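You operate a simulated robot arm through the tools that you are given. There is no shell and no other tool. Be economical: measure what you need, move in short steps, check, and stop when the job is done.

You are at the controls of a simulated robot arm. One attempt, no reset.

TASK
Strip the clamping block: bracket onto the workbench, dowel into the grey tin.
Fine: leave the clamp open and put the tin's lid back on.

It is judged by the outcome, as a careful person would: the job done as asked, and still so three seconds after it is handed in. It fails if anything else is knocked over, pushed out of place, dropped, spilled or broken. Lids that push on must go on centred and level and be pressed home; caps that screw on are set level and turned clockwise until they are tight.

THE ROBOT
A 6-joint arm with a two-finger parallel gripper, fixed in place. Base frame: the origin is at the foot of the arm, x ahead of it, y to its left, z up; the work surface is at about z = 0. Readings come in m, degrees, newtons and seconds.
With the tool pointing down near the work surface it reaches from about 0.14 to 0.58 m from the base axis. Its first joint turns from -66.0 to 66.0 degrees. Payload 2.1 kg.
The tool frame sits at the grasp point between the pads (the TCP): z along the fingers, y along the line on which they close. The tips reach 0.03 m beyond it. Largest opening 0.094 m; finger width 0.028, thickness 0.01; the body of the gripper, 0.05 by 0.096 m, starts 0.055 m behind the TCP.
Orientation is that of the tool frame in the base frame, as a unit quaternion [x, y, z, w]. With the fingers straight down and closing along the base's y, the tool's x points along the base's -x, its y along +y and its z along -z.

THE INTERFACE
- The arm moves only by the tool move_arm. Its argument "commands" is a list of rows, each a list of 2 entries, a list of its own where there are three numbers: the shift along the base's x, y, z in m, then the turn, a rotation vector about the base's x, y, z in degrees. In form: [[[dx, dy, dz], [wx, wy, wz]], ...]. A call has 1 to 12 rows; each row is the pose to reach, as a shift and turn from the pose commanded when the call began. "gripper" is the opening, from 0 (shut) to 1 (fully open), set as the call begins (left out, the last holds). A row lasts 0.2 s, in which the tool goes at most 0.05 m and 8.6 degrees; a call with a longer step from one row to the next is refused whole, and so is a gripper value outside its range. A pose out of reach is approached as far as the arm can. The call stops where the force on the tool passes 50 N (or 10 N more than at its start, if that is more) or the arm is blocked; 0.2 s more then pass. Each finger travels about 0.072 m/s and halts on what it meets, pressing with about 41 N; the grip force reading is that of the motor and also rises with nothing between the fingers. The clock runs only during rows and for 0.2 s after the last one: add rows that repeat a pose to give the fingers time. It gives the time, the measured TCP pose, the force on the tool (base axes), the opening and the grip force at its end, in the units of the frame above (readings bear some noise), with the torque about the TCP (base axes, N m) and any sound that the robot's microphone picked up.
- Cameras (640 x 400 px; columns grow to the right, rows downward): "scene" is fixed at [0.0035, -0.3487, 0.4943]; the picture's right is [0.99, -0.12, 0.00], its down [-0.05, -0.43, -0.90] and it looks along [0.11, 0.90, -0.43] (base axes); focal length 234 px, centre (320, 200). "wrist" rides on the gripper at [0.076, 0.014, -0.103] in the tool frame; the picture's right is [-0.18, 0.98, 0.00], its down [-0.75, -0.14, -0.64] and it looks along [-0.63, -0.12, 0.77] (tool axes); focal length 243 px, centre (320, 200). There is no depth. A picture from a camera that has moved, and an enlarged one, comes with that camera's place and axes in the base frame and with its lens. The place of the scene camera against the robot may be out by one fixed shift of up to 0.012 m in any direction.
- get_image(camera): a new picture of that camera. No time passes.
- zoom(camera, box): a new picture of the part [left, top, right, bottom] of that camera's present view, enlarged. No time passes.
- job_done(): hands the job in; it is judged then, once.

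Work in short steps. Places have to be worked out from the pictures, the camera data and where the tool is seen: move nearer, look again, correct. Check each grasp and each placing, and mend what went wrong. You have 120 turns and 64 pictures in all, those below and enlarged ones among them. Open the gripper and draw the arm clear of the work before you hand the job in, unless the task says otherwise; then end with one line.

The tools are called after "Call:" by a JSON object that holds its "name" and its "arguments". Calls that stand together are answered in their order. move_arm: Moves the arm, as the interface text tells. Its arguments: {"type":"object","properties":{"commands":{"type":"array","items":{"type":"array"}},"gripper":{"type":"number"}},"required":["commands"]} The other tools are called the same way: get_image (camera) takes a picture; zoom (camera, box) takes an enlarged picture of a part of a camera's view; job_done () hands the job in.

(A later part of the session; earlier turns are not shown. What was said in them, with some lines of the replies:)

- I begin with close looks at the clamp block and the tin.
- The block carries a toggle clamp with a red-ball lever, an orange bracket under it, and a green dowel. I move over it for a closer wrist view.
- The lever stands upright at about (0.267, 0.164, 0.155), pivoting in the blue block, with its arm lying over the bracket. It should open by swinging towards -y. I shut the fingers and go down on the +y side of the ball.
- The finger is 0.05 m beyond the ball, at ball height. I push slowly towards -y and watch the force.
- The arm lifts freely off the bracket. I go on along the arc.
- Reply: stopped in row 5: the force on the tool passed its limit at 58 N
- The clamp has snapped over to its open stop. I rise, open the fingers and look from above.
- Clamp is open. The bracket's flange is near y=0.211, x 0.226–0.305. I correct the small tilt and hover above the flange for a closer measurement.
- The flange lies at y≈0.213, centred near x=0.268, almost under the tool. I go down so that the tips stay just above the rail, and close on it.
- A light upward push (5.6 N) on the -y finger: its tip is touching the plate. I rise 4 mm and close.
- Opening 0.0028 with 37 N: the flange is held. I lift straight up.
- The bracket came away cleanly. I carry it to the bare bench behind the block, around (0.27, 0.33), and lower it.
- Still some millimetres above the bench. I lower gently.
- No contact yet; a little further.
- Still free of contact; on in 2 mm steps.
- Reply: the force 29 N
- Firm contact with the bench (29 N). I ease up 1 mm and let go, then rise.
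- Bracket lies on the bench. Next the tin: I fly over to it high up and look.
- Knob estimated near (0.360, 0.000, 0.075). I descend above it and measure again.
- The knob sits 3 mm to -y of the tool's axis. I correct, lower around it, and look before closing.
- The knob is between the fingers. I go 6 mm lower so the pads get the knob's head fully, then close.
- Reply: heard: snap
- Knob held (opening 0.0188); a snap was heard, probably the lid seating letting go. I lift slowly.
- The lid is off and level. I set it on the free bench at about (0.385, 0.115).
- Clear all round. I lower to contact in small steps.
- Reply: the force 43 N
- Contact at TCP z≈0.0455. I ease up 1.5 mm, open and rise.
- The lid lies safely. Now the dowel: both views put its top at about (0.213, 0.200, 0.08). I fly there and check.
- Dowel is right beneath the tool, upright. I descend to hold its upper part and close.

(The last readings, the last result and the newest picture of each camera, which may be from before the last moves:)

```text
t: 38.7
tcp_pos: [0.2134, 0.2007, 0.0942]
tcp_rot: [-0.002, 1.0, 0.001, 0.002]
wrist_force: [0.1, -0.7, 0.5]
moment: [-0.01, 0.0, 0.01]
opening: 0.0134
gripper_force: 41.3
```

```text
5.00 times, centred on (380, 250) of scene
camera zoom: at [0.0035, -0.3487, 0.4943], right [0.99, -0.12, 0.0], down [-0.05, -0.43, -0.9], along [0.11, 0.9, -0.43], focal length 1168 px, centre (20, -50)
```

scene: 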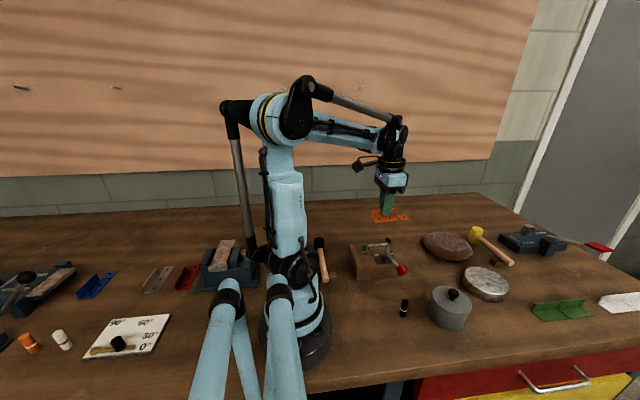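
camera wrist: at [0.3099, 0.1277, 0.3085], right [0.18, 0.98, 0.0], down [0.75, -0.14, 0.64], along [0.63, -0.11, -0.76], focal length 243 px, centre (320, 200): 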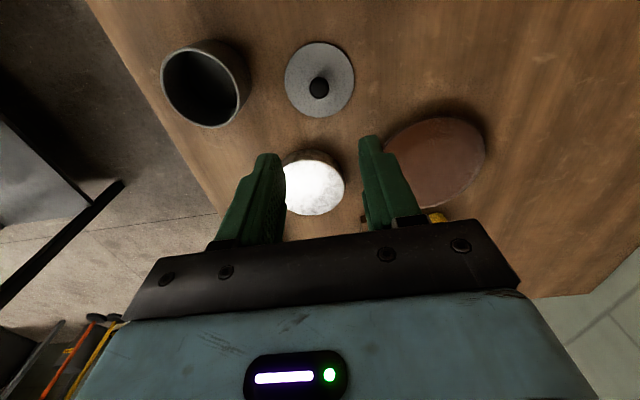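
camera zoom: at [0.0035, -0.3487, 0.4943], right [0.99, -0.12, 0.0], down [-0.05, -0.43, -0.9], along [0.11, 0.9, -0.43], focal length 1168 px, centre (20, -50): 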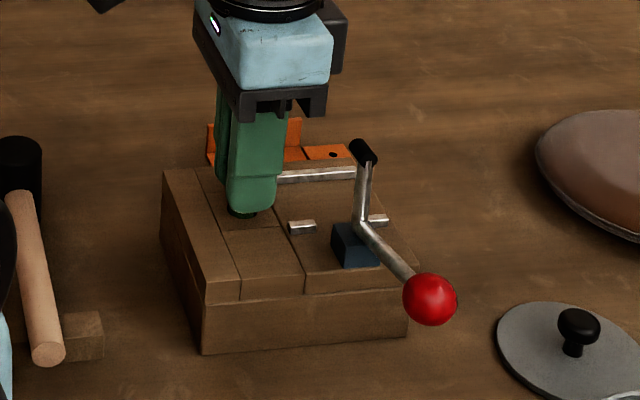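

Dowel gripped (0.0134 m). I pull it straight up.

Call:
{"name": "move_arm", "arguments": {"commands": [[[0, 0, 0.005], [0, 0, 0]], [[0, 0, 0.015], [0, 0, 0]], [[0, 0, 0.03], [0, 0, 0]], [[0, 0, 0.055], [0, 0, 0]], [[0, 0, 0.09], [0, 0, 0]], [[0, 0, 0.12], [0, 0, 0]], [[0, 0, 0.12], [0, 0, 0]]]}}

Call:
{"name": "zoom", "arguments": {"camera": "scene", "box": [330, 150, 450, 290]}}

```text
t: 40.3
tcp_pos: [0.213, 0.2004, 0.2157]
tcp_rot: [-0.003, 1.0, 0.001, 0.001]
wrist_force: [0.4, 0.3, -0.6]
moment: [0.01, -0.01, 0.0]
opening: 0.0133
gripper_force: 41.2
```

```text
2.86 times, centred on (390, 220) of scene
camera zoom: at [0.0035, -0.3487, 0.4943], right [0.99, -0.12, 0.0], down [-0.05, -0.43, -0.9], along [0.11, 0.9, -0.43], focal length 667 px, centre (120, 143)
```

zoom: 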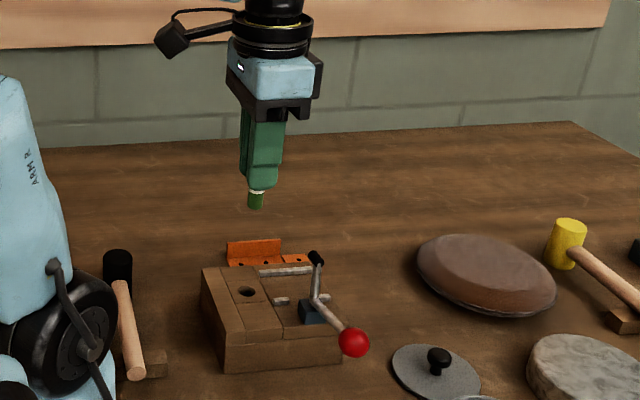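

The dowel is out and held upright. I carry it over the tin.

Call:
{"name": "move_arm", "arguments": {"commands": [[[0.024, -0.033, 0.01], [0, 0, 0]], [[0.048, -0.067, 0.01], [0, 0, 0]], [[0.073, -0.1, 0.01], [0, 0, 0]], [[0.097, -0.134, 0.01], [0, 0, 0]], [[0.122, -0.168, 0.01], [0, 0, 0]], [[0.146, -0.201, 0], [0, 0, 0]], [[0.146, -0.201, -0.04], [0, 0, 0]], [[0.146, -0.201, -0.08], [0, 0, 0]], [[0.146, -0.201, -0.08], [0, 0, 0]]]}}

Call:
{"name": "zoom", "arguments": {"camera": "wrist", "box": [250, 50, 390, 190]}}

Call:
{"name": "zoom", "arguments": {"camera": "scene", "box": [390, 230, 510, 340]}}

```text
t: 42.3
tcp_pos: [0.3575, -0.0001, 0.1346]
tcp_rot: [-0.003, 1.0, 0.001, 0.001]
wrist_force: [0.1, 0.2, -0.5]
moment: [-0.01, -0.02, 0.0]
opening: 0.0132
gripper_force: 41.0
```

```text
2.86 times, centred on (320, 120) of wrist
camera zoom: at [0.2825, 0.013, 0.2354], right [0.18, 0.98, 0.0], down [0.75, -0.14, 0.64], along [0.63, -0.11, -0.76], focal length 693 px, centre (320, 429)
```

zoom: 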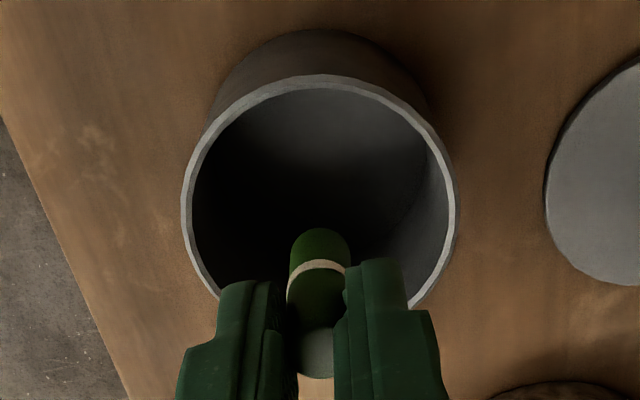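

```text
3.64 times, centred on (450, 285) of scene
camera zoom: at [0.0035, -0.3487, 0.4943], right [0.99, -0.12, 0.0], down [-0.05, -0.43, -0.9], along [0.11, 0.9, -0.43], focal length 849 px, centre (-153, -109)
```

zoom: 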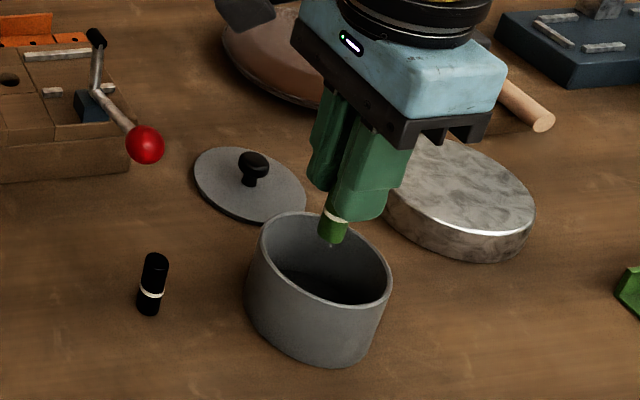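

Well centred over the tin. I lower the dowel inside until it nearly touches the floor.

Call:
{"name": "move_arm", "arguments": {"commands": [[[0.001, 0, -0.03], [0, 0, 0]], [[0.001, 0, -0.055], [0, 0, 0]], [[0.001, 0, -0.068], [0, 0, 0]], [[0.001, 0, -0.075], [0, 0, 0]], [[0.001, 0, -0.075], [0, 0, 0]]]}}

Call:
{"name": "zoom", "arguments": {"camera": "scene", "box": [390, 230, 510, 340]}}

```text
t: 43.5
tcp_pos: [0.3592, -0.0007, 0.0594]
tcp_rot: [-0.003, 1.0, 0.0, 0.003]
wrist_force: [3.1, 2.4, 18.9]
moment: [-0.03, -0.19, 0.07]
opening: 0.0134
gripper_force: 41.4
```

```text
3.64 times, centred on (450, 285) of scene
camera zoom: at [0.0035, -0.3487, 0.4943], right [0.99, -0.12, 0.0], down [-0.05, -0.43, -0.9], along [0.11, 0.9, -0.43], focal length 849 px, centre (-153, -109)
```

zoom: 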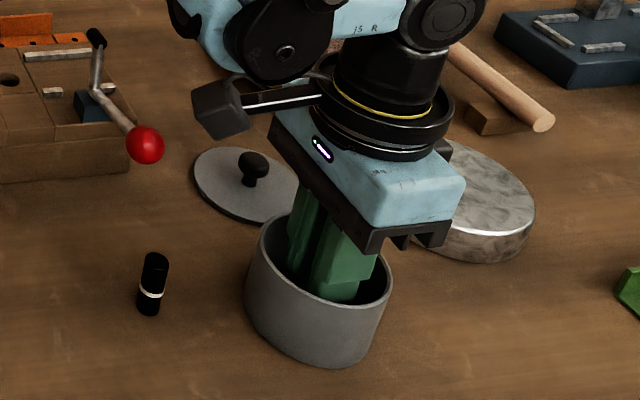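

The dowel has met the floor of the tin. I ease up 1 mm, open a little, and withdraw straight up.

Call:
{"name": "move_arm", "arguments": {"commands": [[[0, 0, 0.001], [0, 0, 0]], [[0, 0, 0.001], [0, 0, 0]]]}}

Call:
{"name": "move_arm", "arguments": {"commands": [[[0, 0, 0], [0, 0, 0]], [[0, 0, 0], [0, 0, 0]], [[0, 0, 0.02], [0, 0, 0]], [[0, 0, 0.05], [0, 0, 0]], [[0, 0, 0.09], [0, 0, 0]], [[0, 0, 0.13], [0, 0, 0]], [[0, 0, 0.13], [0, 0, 0]]], "gripper": 0.25}}

Call:
{"name": "get_image", "arguments": {"camera": "wrist"}}

Call:
{"name": "zoom", "arguments": {"camera": "scene", "box": [390, 230, 510, 340]}}

```text
t: 44.1
tcp_pos: [0.3594, -0.0018, 0.061]
tcp_rot: [-0.003, 1.0, 0.001, 0.002]
wrist_force: [0.5, -0.4, -0.5]
moment: [0.03, -0.01, -0.03]
opening: 0.0133
gripper_force: 41.3
```

```text
t: 45.7
tcp_pos: [0.3574, -0.0016, 0.192]
tcp_rot: [-0.003, 1.0, 0.001, 0.002]
wrist_force: [0.0, -0.8, 0.3]
moment: [0.01, 0.01, -0.01]
opening: 0.0237
gripper_force: 0.0
```

```text
21 pictures are left
camera wrist: at [0.2826, 0.0104, 0.2933], right [0.18, 0.98, 0.0], down [0.75, -0.14, 0.64], along [0.63, -0.11, -0.76], focal length 243 px, centre (320, 200)
```

wrist: 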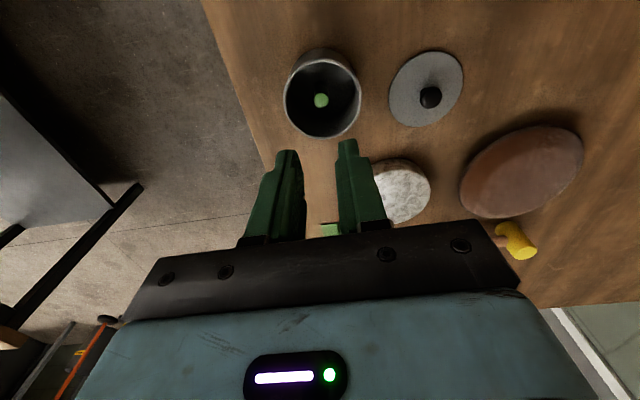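

```text
3.64 times, centred on (450, 285) of scene
camera zoom: at [0.0035, -0.3487, 0.4943], right [0.99, -0.12, 0.0], down [-0.05, -0.43, -0.9], along [0.11, 0.9, -0.43], focal length 849 px, centre (-153, -109)
```

zoom: 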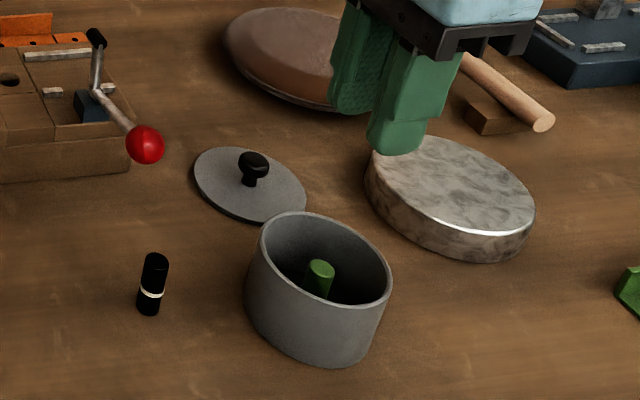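

The dowel stands in the tin. By my running sum of commands I am exactly over the spot where the lid was gripped, so I return to the lid with the inverse shift, stopping above it first.

Call:
{"name": "move_arm", "arguments": {"commands": [[[0.01, 0.04, 0], [0, 0, 0]], [[0.02, 0.08, 0], [0, 0, 0]], [[0.026, 0.116, 0], [0, 0, 0]], [[0.026, 0.116, -0.04], [0, 0, 0]], [[0.026, 0.116, -0.08], [0, 0, 0]], [[0.026, 0.116, -0.11], [0, 0, 0]], [[0.026, 0.116, -0.11], [0, 0, 0]]], "gripper": 0.5}}

Call:
{"name": "zoom", "arguments": {"camera": "wrist", "box": [250, 80, 390, 220]}}

```text
t: 47.3
tcp_pos: [0.3843, 0.1118, 0.0813]
tcp_rot: [-0.002, 1.0, 0.001, 0.002]
wrist_force: [0.3, -0.2, 0.0]
moment: [-0.03, 0.0, 0.02]
opening: 0.0471
gripper_force: 0.1
```

```text
2.86 times, centred on (320, 150) of wrist
camera zoom: at [0.3092, 0.1259, 0.1822], right [0.18, 0.98, 0.0], down [0.75, -0.14, 0.64], along [0.63, -0.11, -0.76], focal length 693 px, centre (320, 343)
```

zoom: 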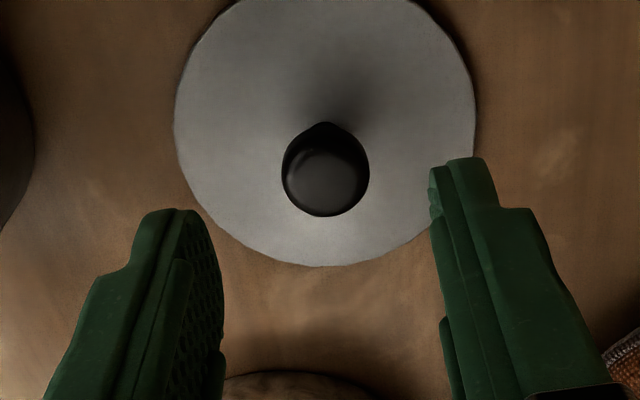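

Knob is between the fingers. I lower to the release height and close.

Call:
{"name": "move_arm", "arguments": {"commands": [[[0, 0, -0.015], [0, 0, 0]], [[0, 0, -0.028], [0, 0, 0]], [[0, 0, -0.035], [0, 0, 0]], [[0, 0, -0.035], [0, 0, 0]]]}}

Call:
{"name": "move_arm", "arguments": {"commands": [[[0, 0, 0], [0, 0, 0]], [[0, 0, 0], [0, 0, 0]], [[0, 0, 0], [0, 0, 0]]], "gripper": 0}}

Call:
{"name": "move_arm", "arguments": {"commands": [[[0, 0, 0.01], [0, 0, 0]], [[0, 0, 0.04], [0, 0, 0]], [[0, 0, 0.08], [0, 0, 0]], [[0, 0, 0.12], [0, 0, 0]], [[0, 0, 0.12], [0, 0, 0]]]}}

Call:
{"name": "zoom", "arguments": {"camera": "scene", "box": [390, 210, 520, 330]}}

```text
t: 48.3
tcp_pos: [0.386, 0.114, 0.0465]
tcp_rot: [-0.003, 1.0, 0.001, 0.002]
wrist_force: [0.1, -0.5, 0.3]
moment: [0.01, 0.0, 0.04]
opening: 0.0472
gripper_force: 0.0
```

```text
t: 49.1
tcp_pos: [0.386, 0.1137, 0.0455]
tcp_rot: [-0.003, 1.0, 0.001, 0.002]
wrist_force: [-0.3, -0.8, 0.3]
moment: [-0.03, -0.03, -0.03]
opening: 0.019
gripper_force: 40.8
```

```text
t: 50.3
tcp_pos: [0.3854, 0.1123, 0.1657]
tcp_rot: [-0.003, 1.0, 0.001, 0.001]
wrist_force: [-0.1, -0.4, 0.6]
moment: [-0.02, 0.02, -0.01]
opening: 0.0188
gripper_force: 41.9
```

```text
3.33 times, centred on (455, 270) of scene
camera zoom: at [0.0035, -0.3487, 0.4943], right [0.99, -0.12, 0.0], down [-0.05, -0.43, -0.9], along [0.11, 0.9, -0.43], focal length 778 px, centre (-130, -33)
```

zoom: 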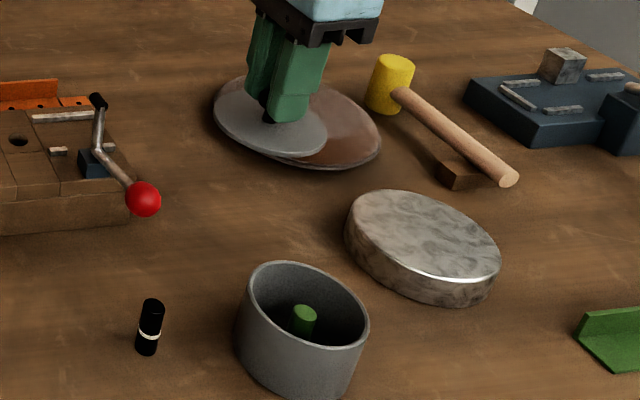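

The lid is held level. I carry it back by the same shift, stopping about 12 mm above its seat.

Call:
{"name": "move_arm", "arguments": {"commands": [[[-0.008, -0.04, 0], [0, 0, 0]], [[-0.018, -0.08, 0], [0, 0, 0]], [[-0.026, -0.116, 0], [0, 0, 0]], [[-0.026, -0.116, -0.03], [0, 0, 0]], [[-0.026, -0.116, -0.0515], [0, 0, 0]], [[-0.026, -0.116, -0.0515], [0, 0, 0]], [[-0.026, -0.116, -0.0515], [0, 0, 0]]]}}

Call:
{"name": "zoom", "arguments": {"camera": "scene", "box": [400, 250, 500, 330]}}

Call:
{"name": "zoom", "arguments": {"camera": "wrist", "box": [250, 50, 390, 190]}}

```text
t: 51.9
tcp_pos: [0.3597, -0.0022, 0.115]
tcp_rot: [-0.002, 1.0, 0.001, 0.002]
wrist_force: [-0.9, -0.4, -0.4]
moment: [0.0, -0.01, 0.0]
opening: 0.0186
gripper_force: 40.7
```

```text
5.00 times, centred on (450, 290) of scene
camera zoom: at [0.0035, -0.3487, 0.4943], right [0.99, -0.12, 0.0], down [-0.05, -0.43, -0.9], along [0.11, 0.9, -0.43], focal length 1168 px, centre (-330, -250)
```

zoom: 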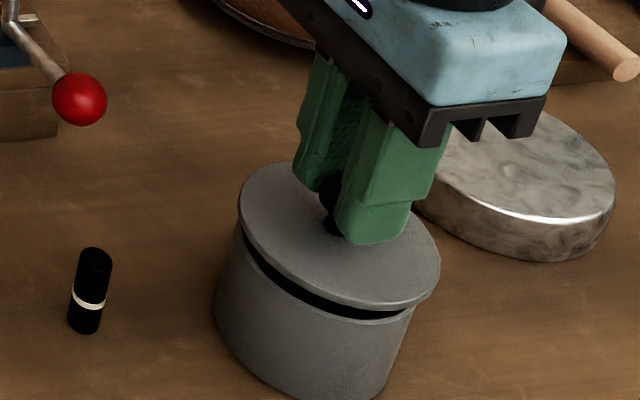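

```text
2.86 times, centred on (320, 120) of wrist
camera zoom: at [0.2834, 0.0113, 0.2164], right [0.18, 0.98, 0.0], down [0.75, -0.14, 0.64], along [0.63, -0.11, -0.76], focal length 693 px, centre (320, 429)
```

zoom: 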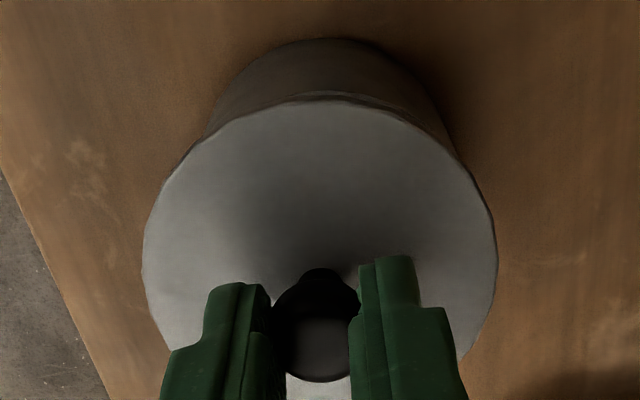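

Centred over the tin with an even gap. I lower slowly.

Call:
{"name": "move_arm", "arguments": {"commands": [[[0, 0, -0.004], [0, 0, 0]], [[0, 0, -0.007], [0, 0, 0]], [[0, 0, -0.009], [0, 0, 0]], [[0, 0, -0.01], [0, 0, 0]], [[0, 0, -0.01], [0, 0, 0]]]}}

Call:
{"name": "zoom", "arguments": {"camera": "scene", "box": [400, 250, 500, 330]}}

```text
t: 53.1
tcp_pos: [0.3589, -0.0026, 0.1041]
tcp_rot: [-0.002, 1.0, 0.001, 0.002]
wrist_force: [0.6, -0.2, -0.5]
moment: [-0.01, -0.03, 0.01]
opening: 0.0183
gripper_force: 40.9
```

```text
5.00 times, centred on (450, 290) of scene
camera zoom: at [0.0035, -0.3487, 0.4943], right [0.99, -0.12, 0.0], down [-0.05, -0.43, -0.9], along [0.11, 0.9, -0.43], focal length 1168 px, centre (-330, -250)
```

zoom: 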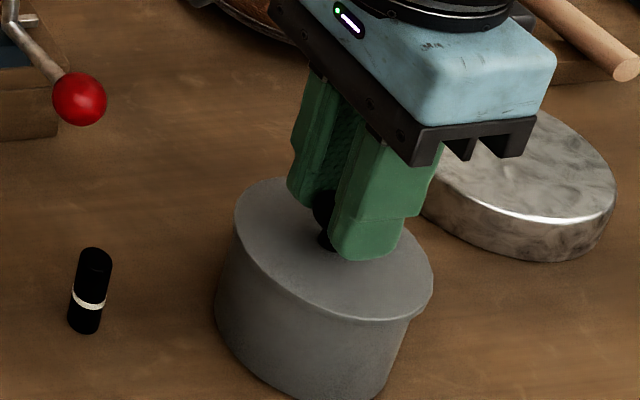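

No force yet, about 2 mm to go. I press down gently to seat it.

Call:
{"name": "move_arm", "arguments": {"commands": [[[0, 0, -0.001], [0, 0, 0]], [[0, 0, -0.002], [0, 0, 0]], [[0, 0, -0.003], [0, 0, 0]], [[0, 0, -0.003], [0, 0, 0]]]}}

```text
t: 54.1
tcp_pos: [0.3591, -0.0011, 0.1011]
tcp_rot: [-0.003, 1.0, 0.001, 0.002]
wrist_force: [-2.0, 5.6, 23.8]
moment: [0.17, 0.04, 0.03]
opening: 0.0186
gripper_force: 40.9
heard: snap
```

A snap, with 24 N of contact: the lid is home. One slightly firmer press to be sure, then relax.

Call:
{"name": "move_arm", "arguments": {"commands": [[[0, 0, -0.0005], [0, 0, 0]], [[0, 0, -0.0008], [0, 0, 0]], [[0, 0, 0], [0, 0, 0]], [[0, 0, 0.0015], [0, 0, 0]], [[0, 0, 0.0015], [0, 0, 0]]]}}

Call:
{"name": "zoom", "arguments": {"camera": "scene", "box": [400, 250, 500, 330]}}

```text
t: 55.3
tcp_pos: [0.3581, -0.0001, 0.1033]
tcp_rot: [-0.003, 1.0, 0.0, 0.002]
wrist_force: [0.4, -0.3, -0.7]
moment: [-0.03, -0.04, -0.01]
opening: 0.0185
gripper_force: 41.4
heard: snap
```

```text
5.00 times, centred on (450, 290) of scene
camera zoom: at [0.0035, -0.3487, 0.4943], right [0.99, -0.12, 0.0], down [-0.05, -0.43, -0.9], along [0.11, 0.9, -0.43], focal length 1168 px, centre (-330, -250)
```

zoom: 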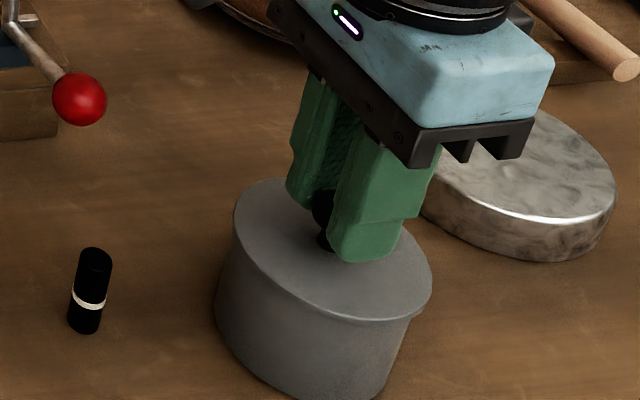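

The second snap probably came as I eased up: the lid may have been pulled loose by that 1.5 mm. I press again and this time release while still pressing lightly.

Call:
{"name": "move_arm", "arguments": {"commands": [[[0, 0, -0.001], [0, 0, 0]], [[0, 0, -0.0018], [0, 0, 0]], [[0, 0, -0.0018], [0, 0, 0]]]}}

```text
t: 56.1
tcp_pos: [0.3587, -0.0006, 0.1011]
tcp_rot: [-0.003, 1.0, 0.0, 0.001]
wrist_force: [0.4, 0.5, -1.4]
moment: [-0.02, -0.01, -0.01]
opening: 0.0185
gripper_force: 41.3
```

Now no force at this height, so it sits freer or deeper. I press on.

Call:
{"name": "move_arm", "arguments": {"commands": [[[0, 0, -0.0008], [0, 0, 0]], [[0, 0, -0.0016], [0, 0, 0]], [[0, 0, -0.0016], [0, 0, 0]]]}}

```text
t: 56.9
tcp_pos: [0.3574, -0.0004, 0.101]
tcp_rot: [-0.003, 1.0, 0.001, 0.002]
wrist_force: [-7.6, 7.0, 43.5]
moment: [0.25, 0.22, 0.01]
opening: 0.0186
gripper_force: 41.4
```

43 N and no further give: seated. I ease only 1 mm, open the fingers there, rise and inspect.

Call:
{"name": "move_arm", "arguments": {"commands": [[[0, 0, 0.001], [0, 0, 0]], [[0, 0, 0.001], [0, 0, 0]], [[0, 0, 0.001], [0, 0, 0]]], "gripper": 0.4}}

Call:
{"name": "move_arm", "arguments": {"commands": [[[0, 0, 0.02], [0, 0, 0]], [[0, 0, 0.05], [0, 0, 0]], [[0, 0, 0.05], [0, 0, 0]]]}}

Call:
{"name": "zoom", "arguments": {"camera": "scene", "box": [400, 250, 500, 330]}}

```text
t: 57.7
tcp_pos: [0.359, -0.0006, 0.1003]
tcp_rot: [-0.002, 1.0, 0.001, 0.001]
wrist_force: [0.3, -0.3, -0.6]
moment: [-0.01, -0.01, 0.01]
opening: 0.0378
gripper_force: 0.0
heard: snap
```

```text
t: 58.5
tcp_pos: [0.3597, 0.0005, 0.1506]
tcp_rot: [-0.002, 1.0, 0.0, 0.003]
wrist_force: [-0.1, -0.4, -0.3]
moment: [-0.03, -0.02, 0.0]
opening: 0.0375
gripper_force: 0.1
```

```text
5.00 times, centred on (450, 290) of scene
camera zoom: at [0.0035, -0.3487, 0.4943], right [0.99, -0.12, 0.0], down [-0.05, -0.43, -0.9], along [0.11, 0.9, -0.43], focal length 1168 px, centre (-330, -250)
```

zoom: 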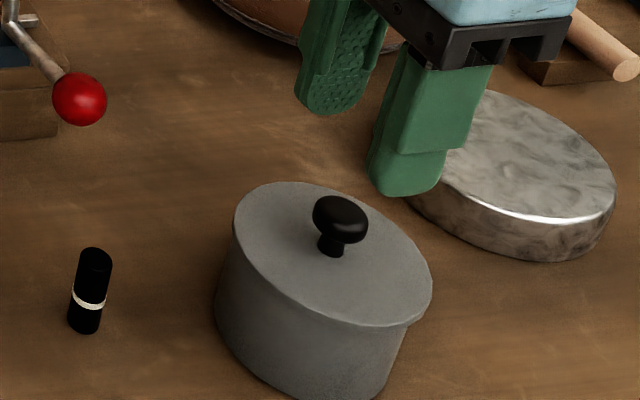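

The lid is on but another snap sounded on release and it looks a touch lower at the front. I shut the fingers and look at it closely before pressing the knob from above.

Call:
{"name": "move_arm", "arguments": {"commands": [[[0, 0, 0], [0, 0, 0]], [[0, 0, 0], [0, 0, 0]], [[0, 0, 0], [0, 0, 0]]], "gripper": 0}}

Call:
{"name": "zoom", "arguments": {"camera": "scene", "box": [420, 275, 480, 335]}}

Call:
{"name": "zoom", "arguments": {"camera": "wrist", "box": [250, 50, 390, 190]}}

```text
t: 59.3
tcp_pos: [0.3584, -0.0001, 0.1497]
tcp_rot: [-0.003, 1.0, 0.0, 0.001]
wrist_force: [0.6, -0.1, 0.5]
moment: [-0.02, -0.01, 0.0]
opening: 0.0
gripper_force: 33.2
```

```text
6.67 times, centred on (450, 305) of scene
camera zoom: at [0.0035, -0.3487, 0.4943], right [0.99, -0.12, 0.0], down [-0.05, -0.43, -0.9], along [0.11, 0.9, -0.43], focal length 1557 px, centre (-547, -500)
```

zoom: 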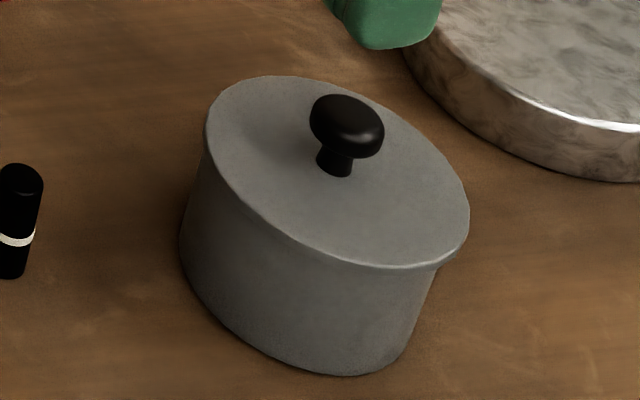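

```text
2.86 times, centred on (320, 120) of wrist
camera zoom: at [0.2832, 0.0135, 0.2519], right [0.18, 0.98, 0.0], down [0.75, -0.14, 0.64], along [0.63, -0.11, -0.76], focal length 693 px, centre (320, 429)
```

zoom: 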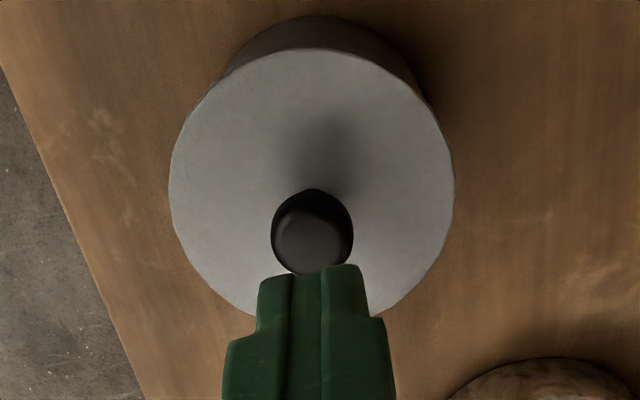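

Centred. I press the knob from above with the shut fingers.

Call:
{"name": "move_arm", "arguments": {"commands": [[[0, -0.001, -0.012], [0, 0, 0]], [[0, -0.001, -0.024], [0, 0, 0]], [[0, -0.001, -0.028], [0, 0, 0]], [[0, -0.001, -0.03], [0, 0, 0]], [[0, -0.001, -0.032], [0, 0, 0]], [[0, -0.001, -0.032], [0, 0, 0]]]}}

```text
t: 60.7
tcp_pos: [0.36, -0.002, 0.1183]
tcp_rot: [-0.002, 1.0, 0.001, 0.002]
wrist_force: [-0.5, 0.1, 0.1]
moment: [0.0, 0.03, 0.0]
opening: 0.0
gripper_force: 32.8
```

Call:
{"name": "move_arm", "arguments": {"commands": [[[0, 0, -0.001], [0, 0, 0]], [[0, 0, -0.002], [0, 0, 0]], [[0, 0, -0.003], [0, 0, 0]], [[0, 0, -0.004], [0, 0, 0]], [[0, 0, -0.004], [0, 0, 0]]]}}

```text
t: 61.9
tcp_pos: [0.3601, -0.0016, 0.1149]
tcp_rot: [-0.002, 1.0, 0.0, 0.002]
wrist_force: [-0.5, 0.4, 5.6]
moment: [0.02, 0.01, 0.0]
opening: 0.0003
gripper_force: 32.8
```

Touching the knob (5.6 N). I press up to about 40 N.

Call:
{"name": "move_arm", "arguments": {"commands": [[[0, 0, -0.0007], [0, 0, 0]], [[0, 0, -0.0014], [0, 0, 0]], [[0, 0, -0.002], [0, 0, 0]], [[0, 0, -0.002], [0, 0, 0]]]}}

```text
t: 62.7
tcp_pos: [0.3591, -0.0007, 0.113]
tcp_rot: [-0.002, 1.0, 0.002, 0.001]
wrist_force: [-3.0, 1.3, 17.6]
moment: [0.02, 0.05, -0.02]
opening: 0.0
gripper_force: 33.1
stopped in row 3: the force on the tool passed its limit at 55 N (the readings are from after the stop); the commanded pose is now the measured one
```

The knob took 55 N with no further give, so the lid bottomed out. I rise clear and take exactly the same framing as the first tin picture to compare.

Call:
{"name": "move_arm", "arguments": {"commands": [[[0, 0, 0.03], [0, 0, 0]], [[0, 0, 0.08], [0, 0, 0]], [[-0.02, 0, 0.13], [0, 0, 0]], [[-0.05, 0, 0.15], [0, 0, 0]], [[-0.05, 0, 0.15], [0, 0, 0]]]}}

Call:
{"name": "zoom", "arguments": {"camera": "scene", "box": [380, 260, 510, 340]}}

```text
refused: row 3 steps farther than a row can; nothing moved
```

```text
4.92 times, centred on (445, 300) of scene
camera zoom: at [0.0035, -0.3487, 0.4943], right [0.99, -0.12, 0.0], down [-0.05, -0.43, -0.9], along [0.11, 0.9, -0.43], focal length 1150 px, centre (-295, -292)
```

zoom: 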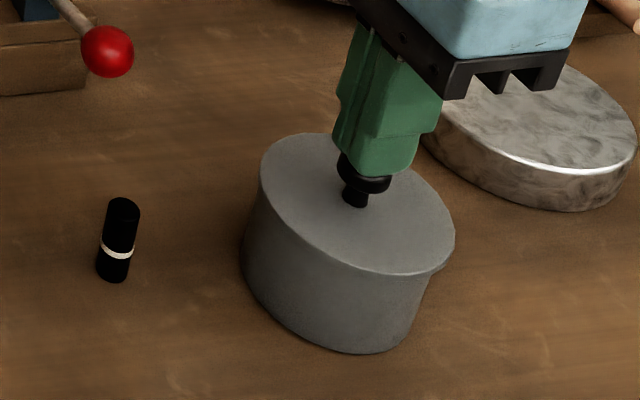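

The lid now sits about 1–2 mm lower than at first, tin unmoved — consistent with being pressed fully home. I retreat (smaller steps) and check again.

Call:
{"name": "move_arm", "arguments": {"commands": [[[0, 0, 0.03], [0, 0, 0]], [[0, 0, 0.075], [0, 0, 0]], [[-0.01, 0, 0.12], [0, 0, 0]], [[-0.04, 0, 0.15], [0, 0, 0]], [[-0.06, 0, 0.16], [0, 0, 0]], [[-0.06, 0, 0.16], [0, 0, 0]]], "gripper": 1}}

Call:
{"name": "zoom", "arguments": {"camera": "scene", "box": [420, 275, 480, 335]}}

Call:
{"name": "get_image", "arguments": {"camera": "scene"}}

```text
t: 64.1
tcp_pos: [0.2992, -0.0013, 0.2745]
tcp_rot: [-0.003, 1.0, 0.001, 0.002]
wrist_force: [-0.2, -0.3, 0.2]
moment: [-0.03, -0.02, 0.02]
opening: 0.094
gripper_force: 0.1
```

```text
6.67 times, centred on (450, 305) of scene
camera zoom: at [0.0035, -0.3487, 0.4943], right [0.99, -0.12, 0.0], down [-0.05, -0.43, -0.9], along [0.11, 0.9, -0.43], focal length 1557 px, centre (-547, -500)
```

zoom: 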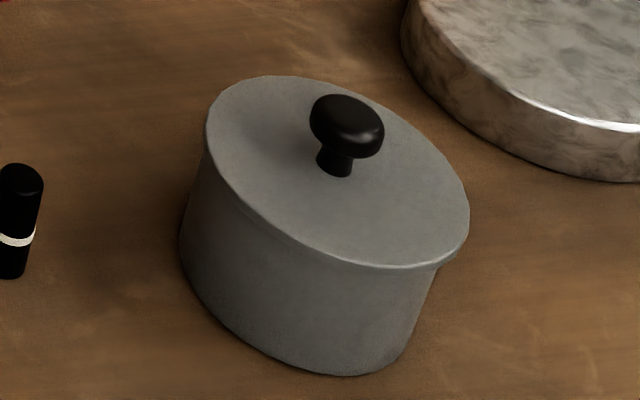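

```text
8 pictures are left
```

scene: 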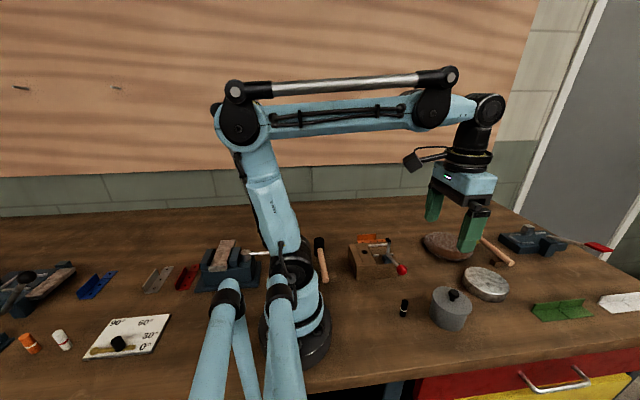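

Everything else is unmoved, bracket and clamp fine. One wrist close-up to check the lid's centring from the other side.

Call:
{"name": "zoom", "arguments": {"camera": "wrist", "box": [280, 70, 380, 170]}}

```text
4.00 times, centred on (330, 120) of wrist
camera zoom: at [0.2229, 0.0116, 0.3755], right [0.18, 0.98, 0.0], down [0.75, -0.14, 0.64], along [0.63, -0.11, -0.76], focal length 970 px, centre (280, 520)
```

zoom: 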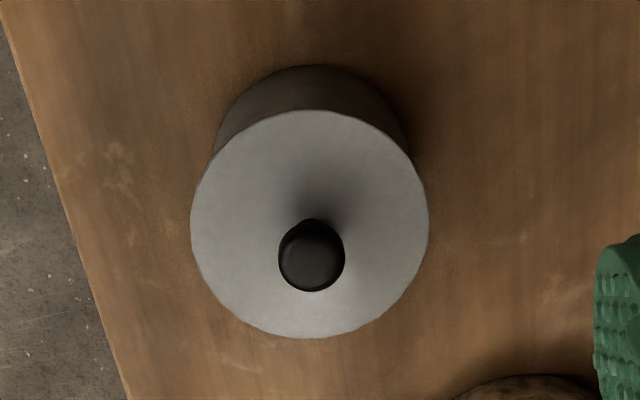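

Lid is centred and level, the dowel is inside, the bracket is on the bench, the clamp is open, and the gripper is open and clear. I hand it in.

Call:
{"name": "job_done", "arguments": {}}

```text
The job is handed in.
```

I put the bracket on the workbench and the dowel in the grey tin, left the clamp open, and pressed the lid back on. It looks centred and level. A last snap came as I let go of the knob, and a 55 N press after it gave no further movement, so I judged it fully home but did not test it by pulling.
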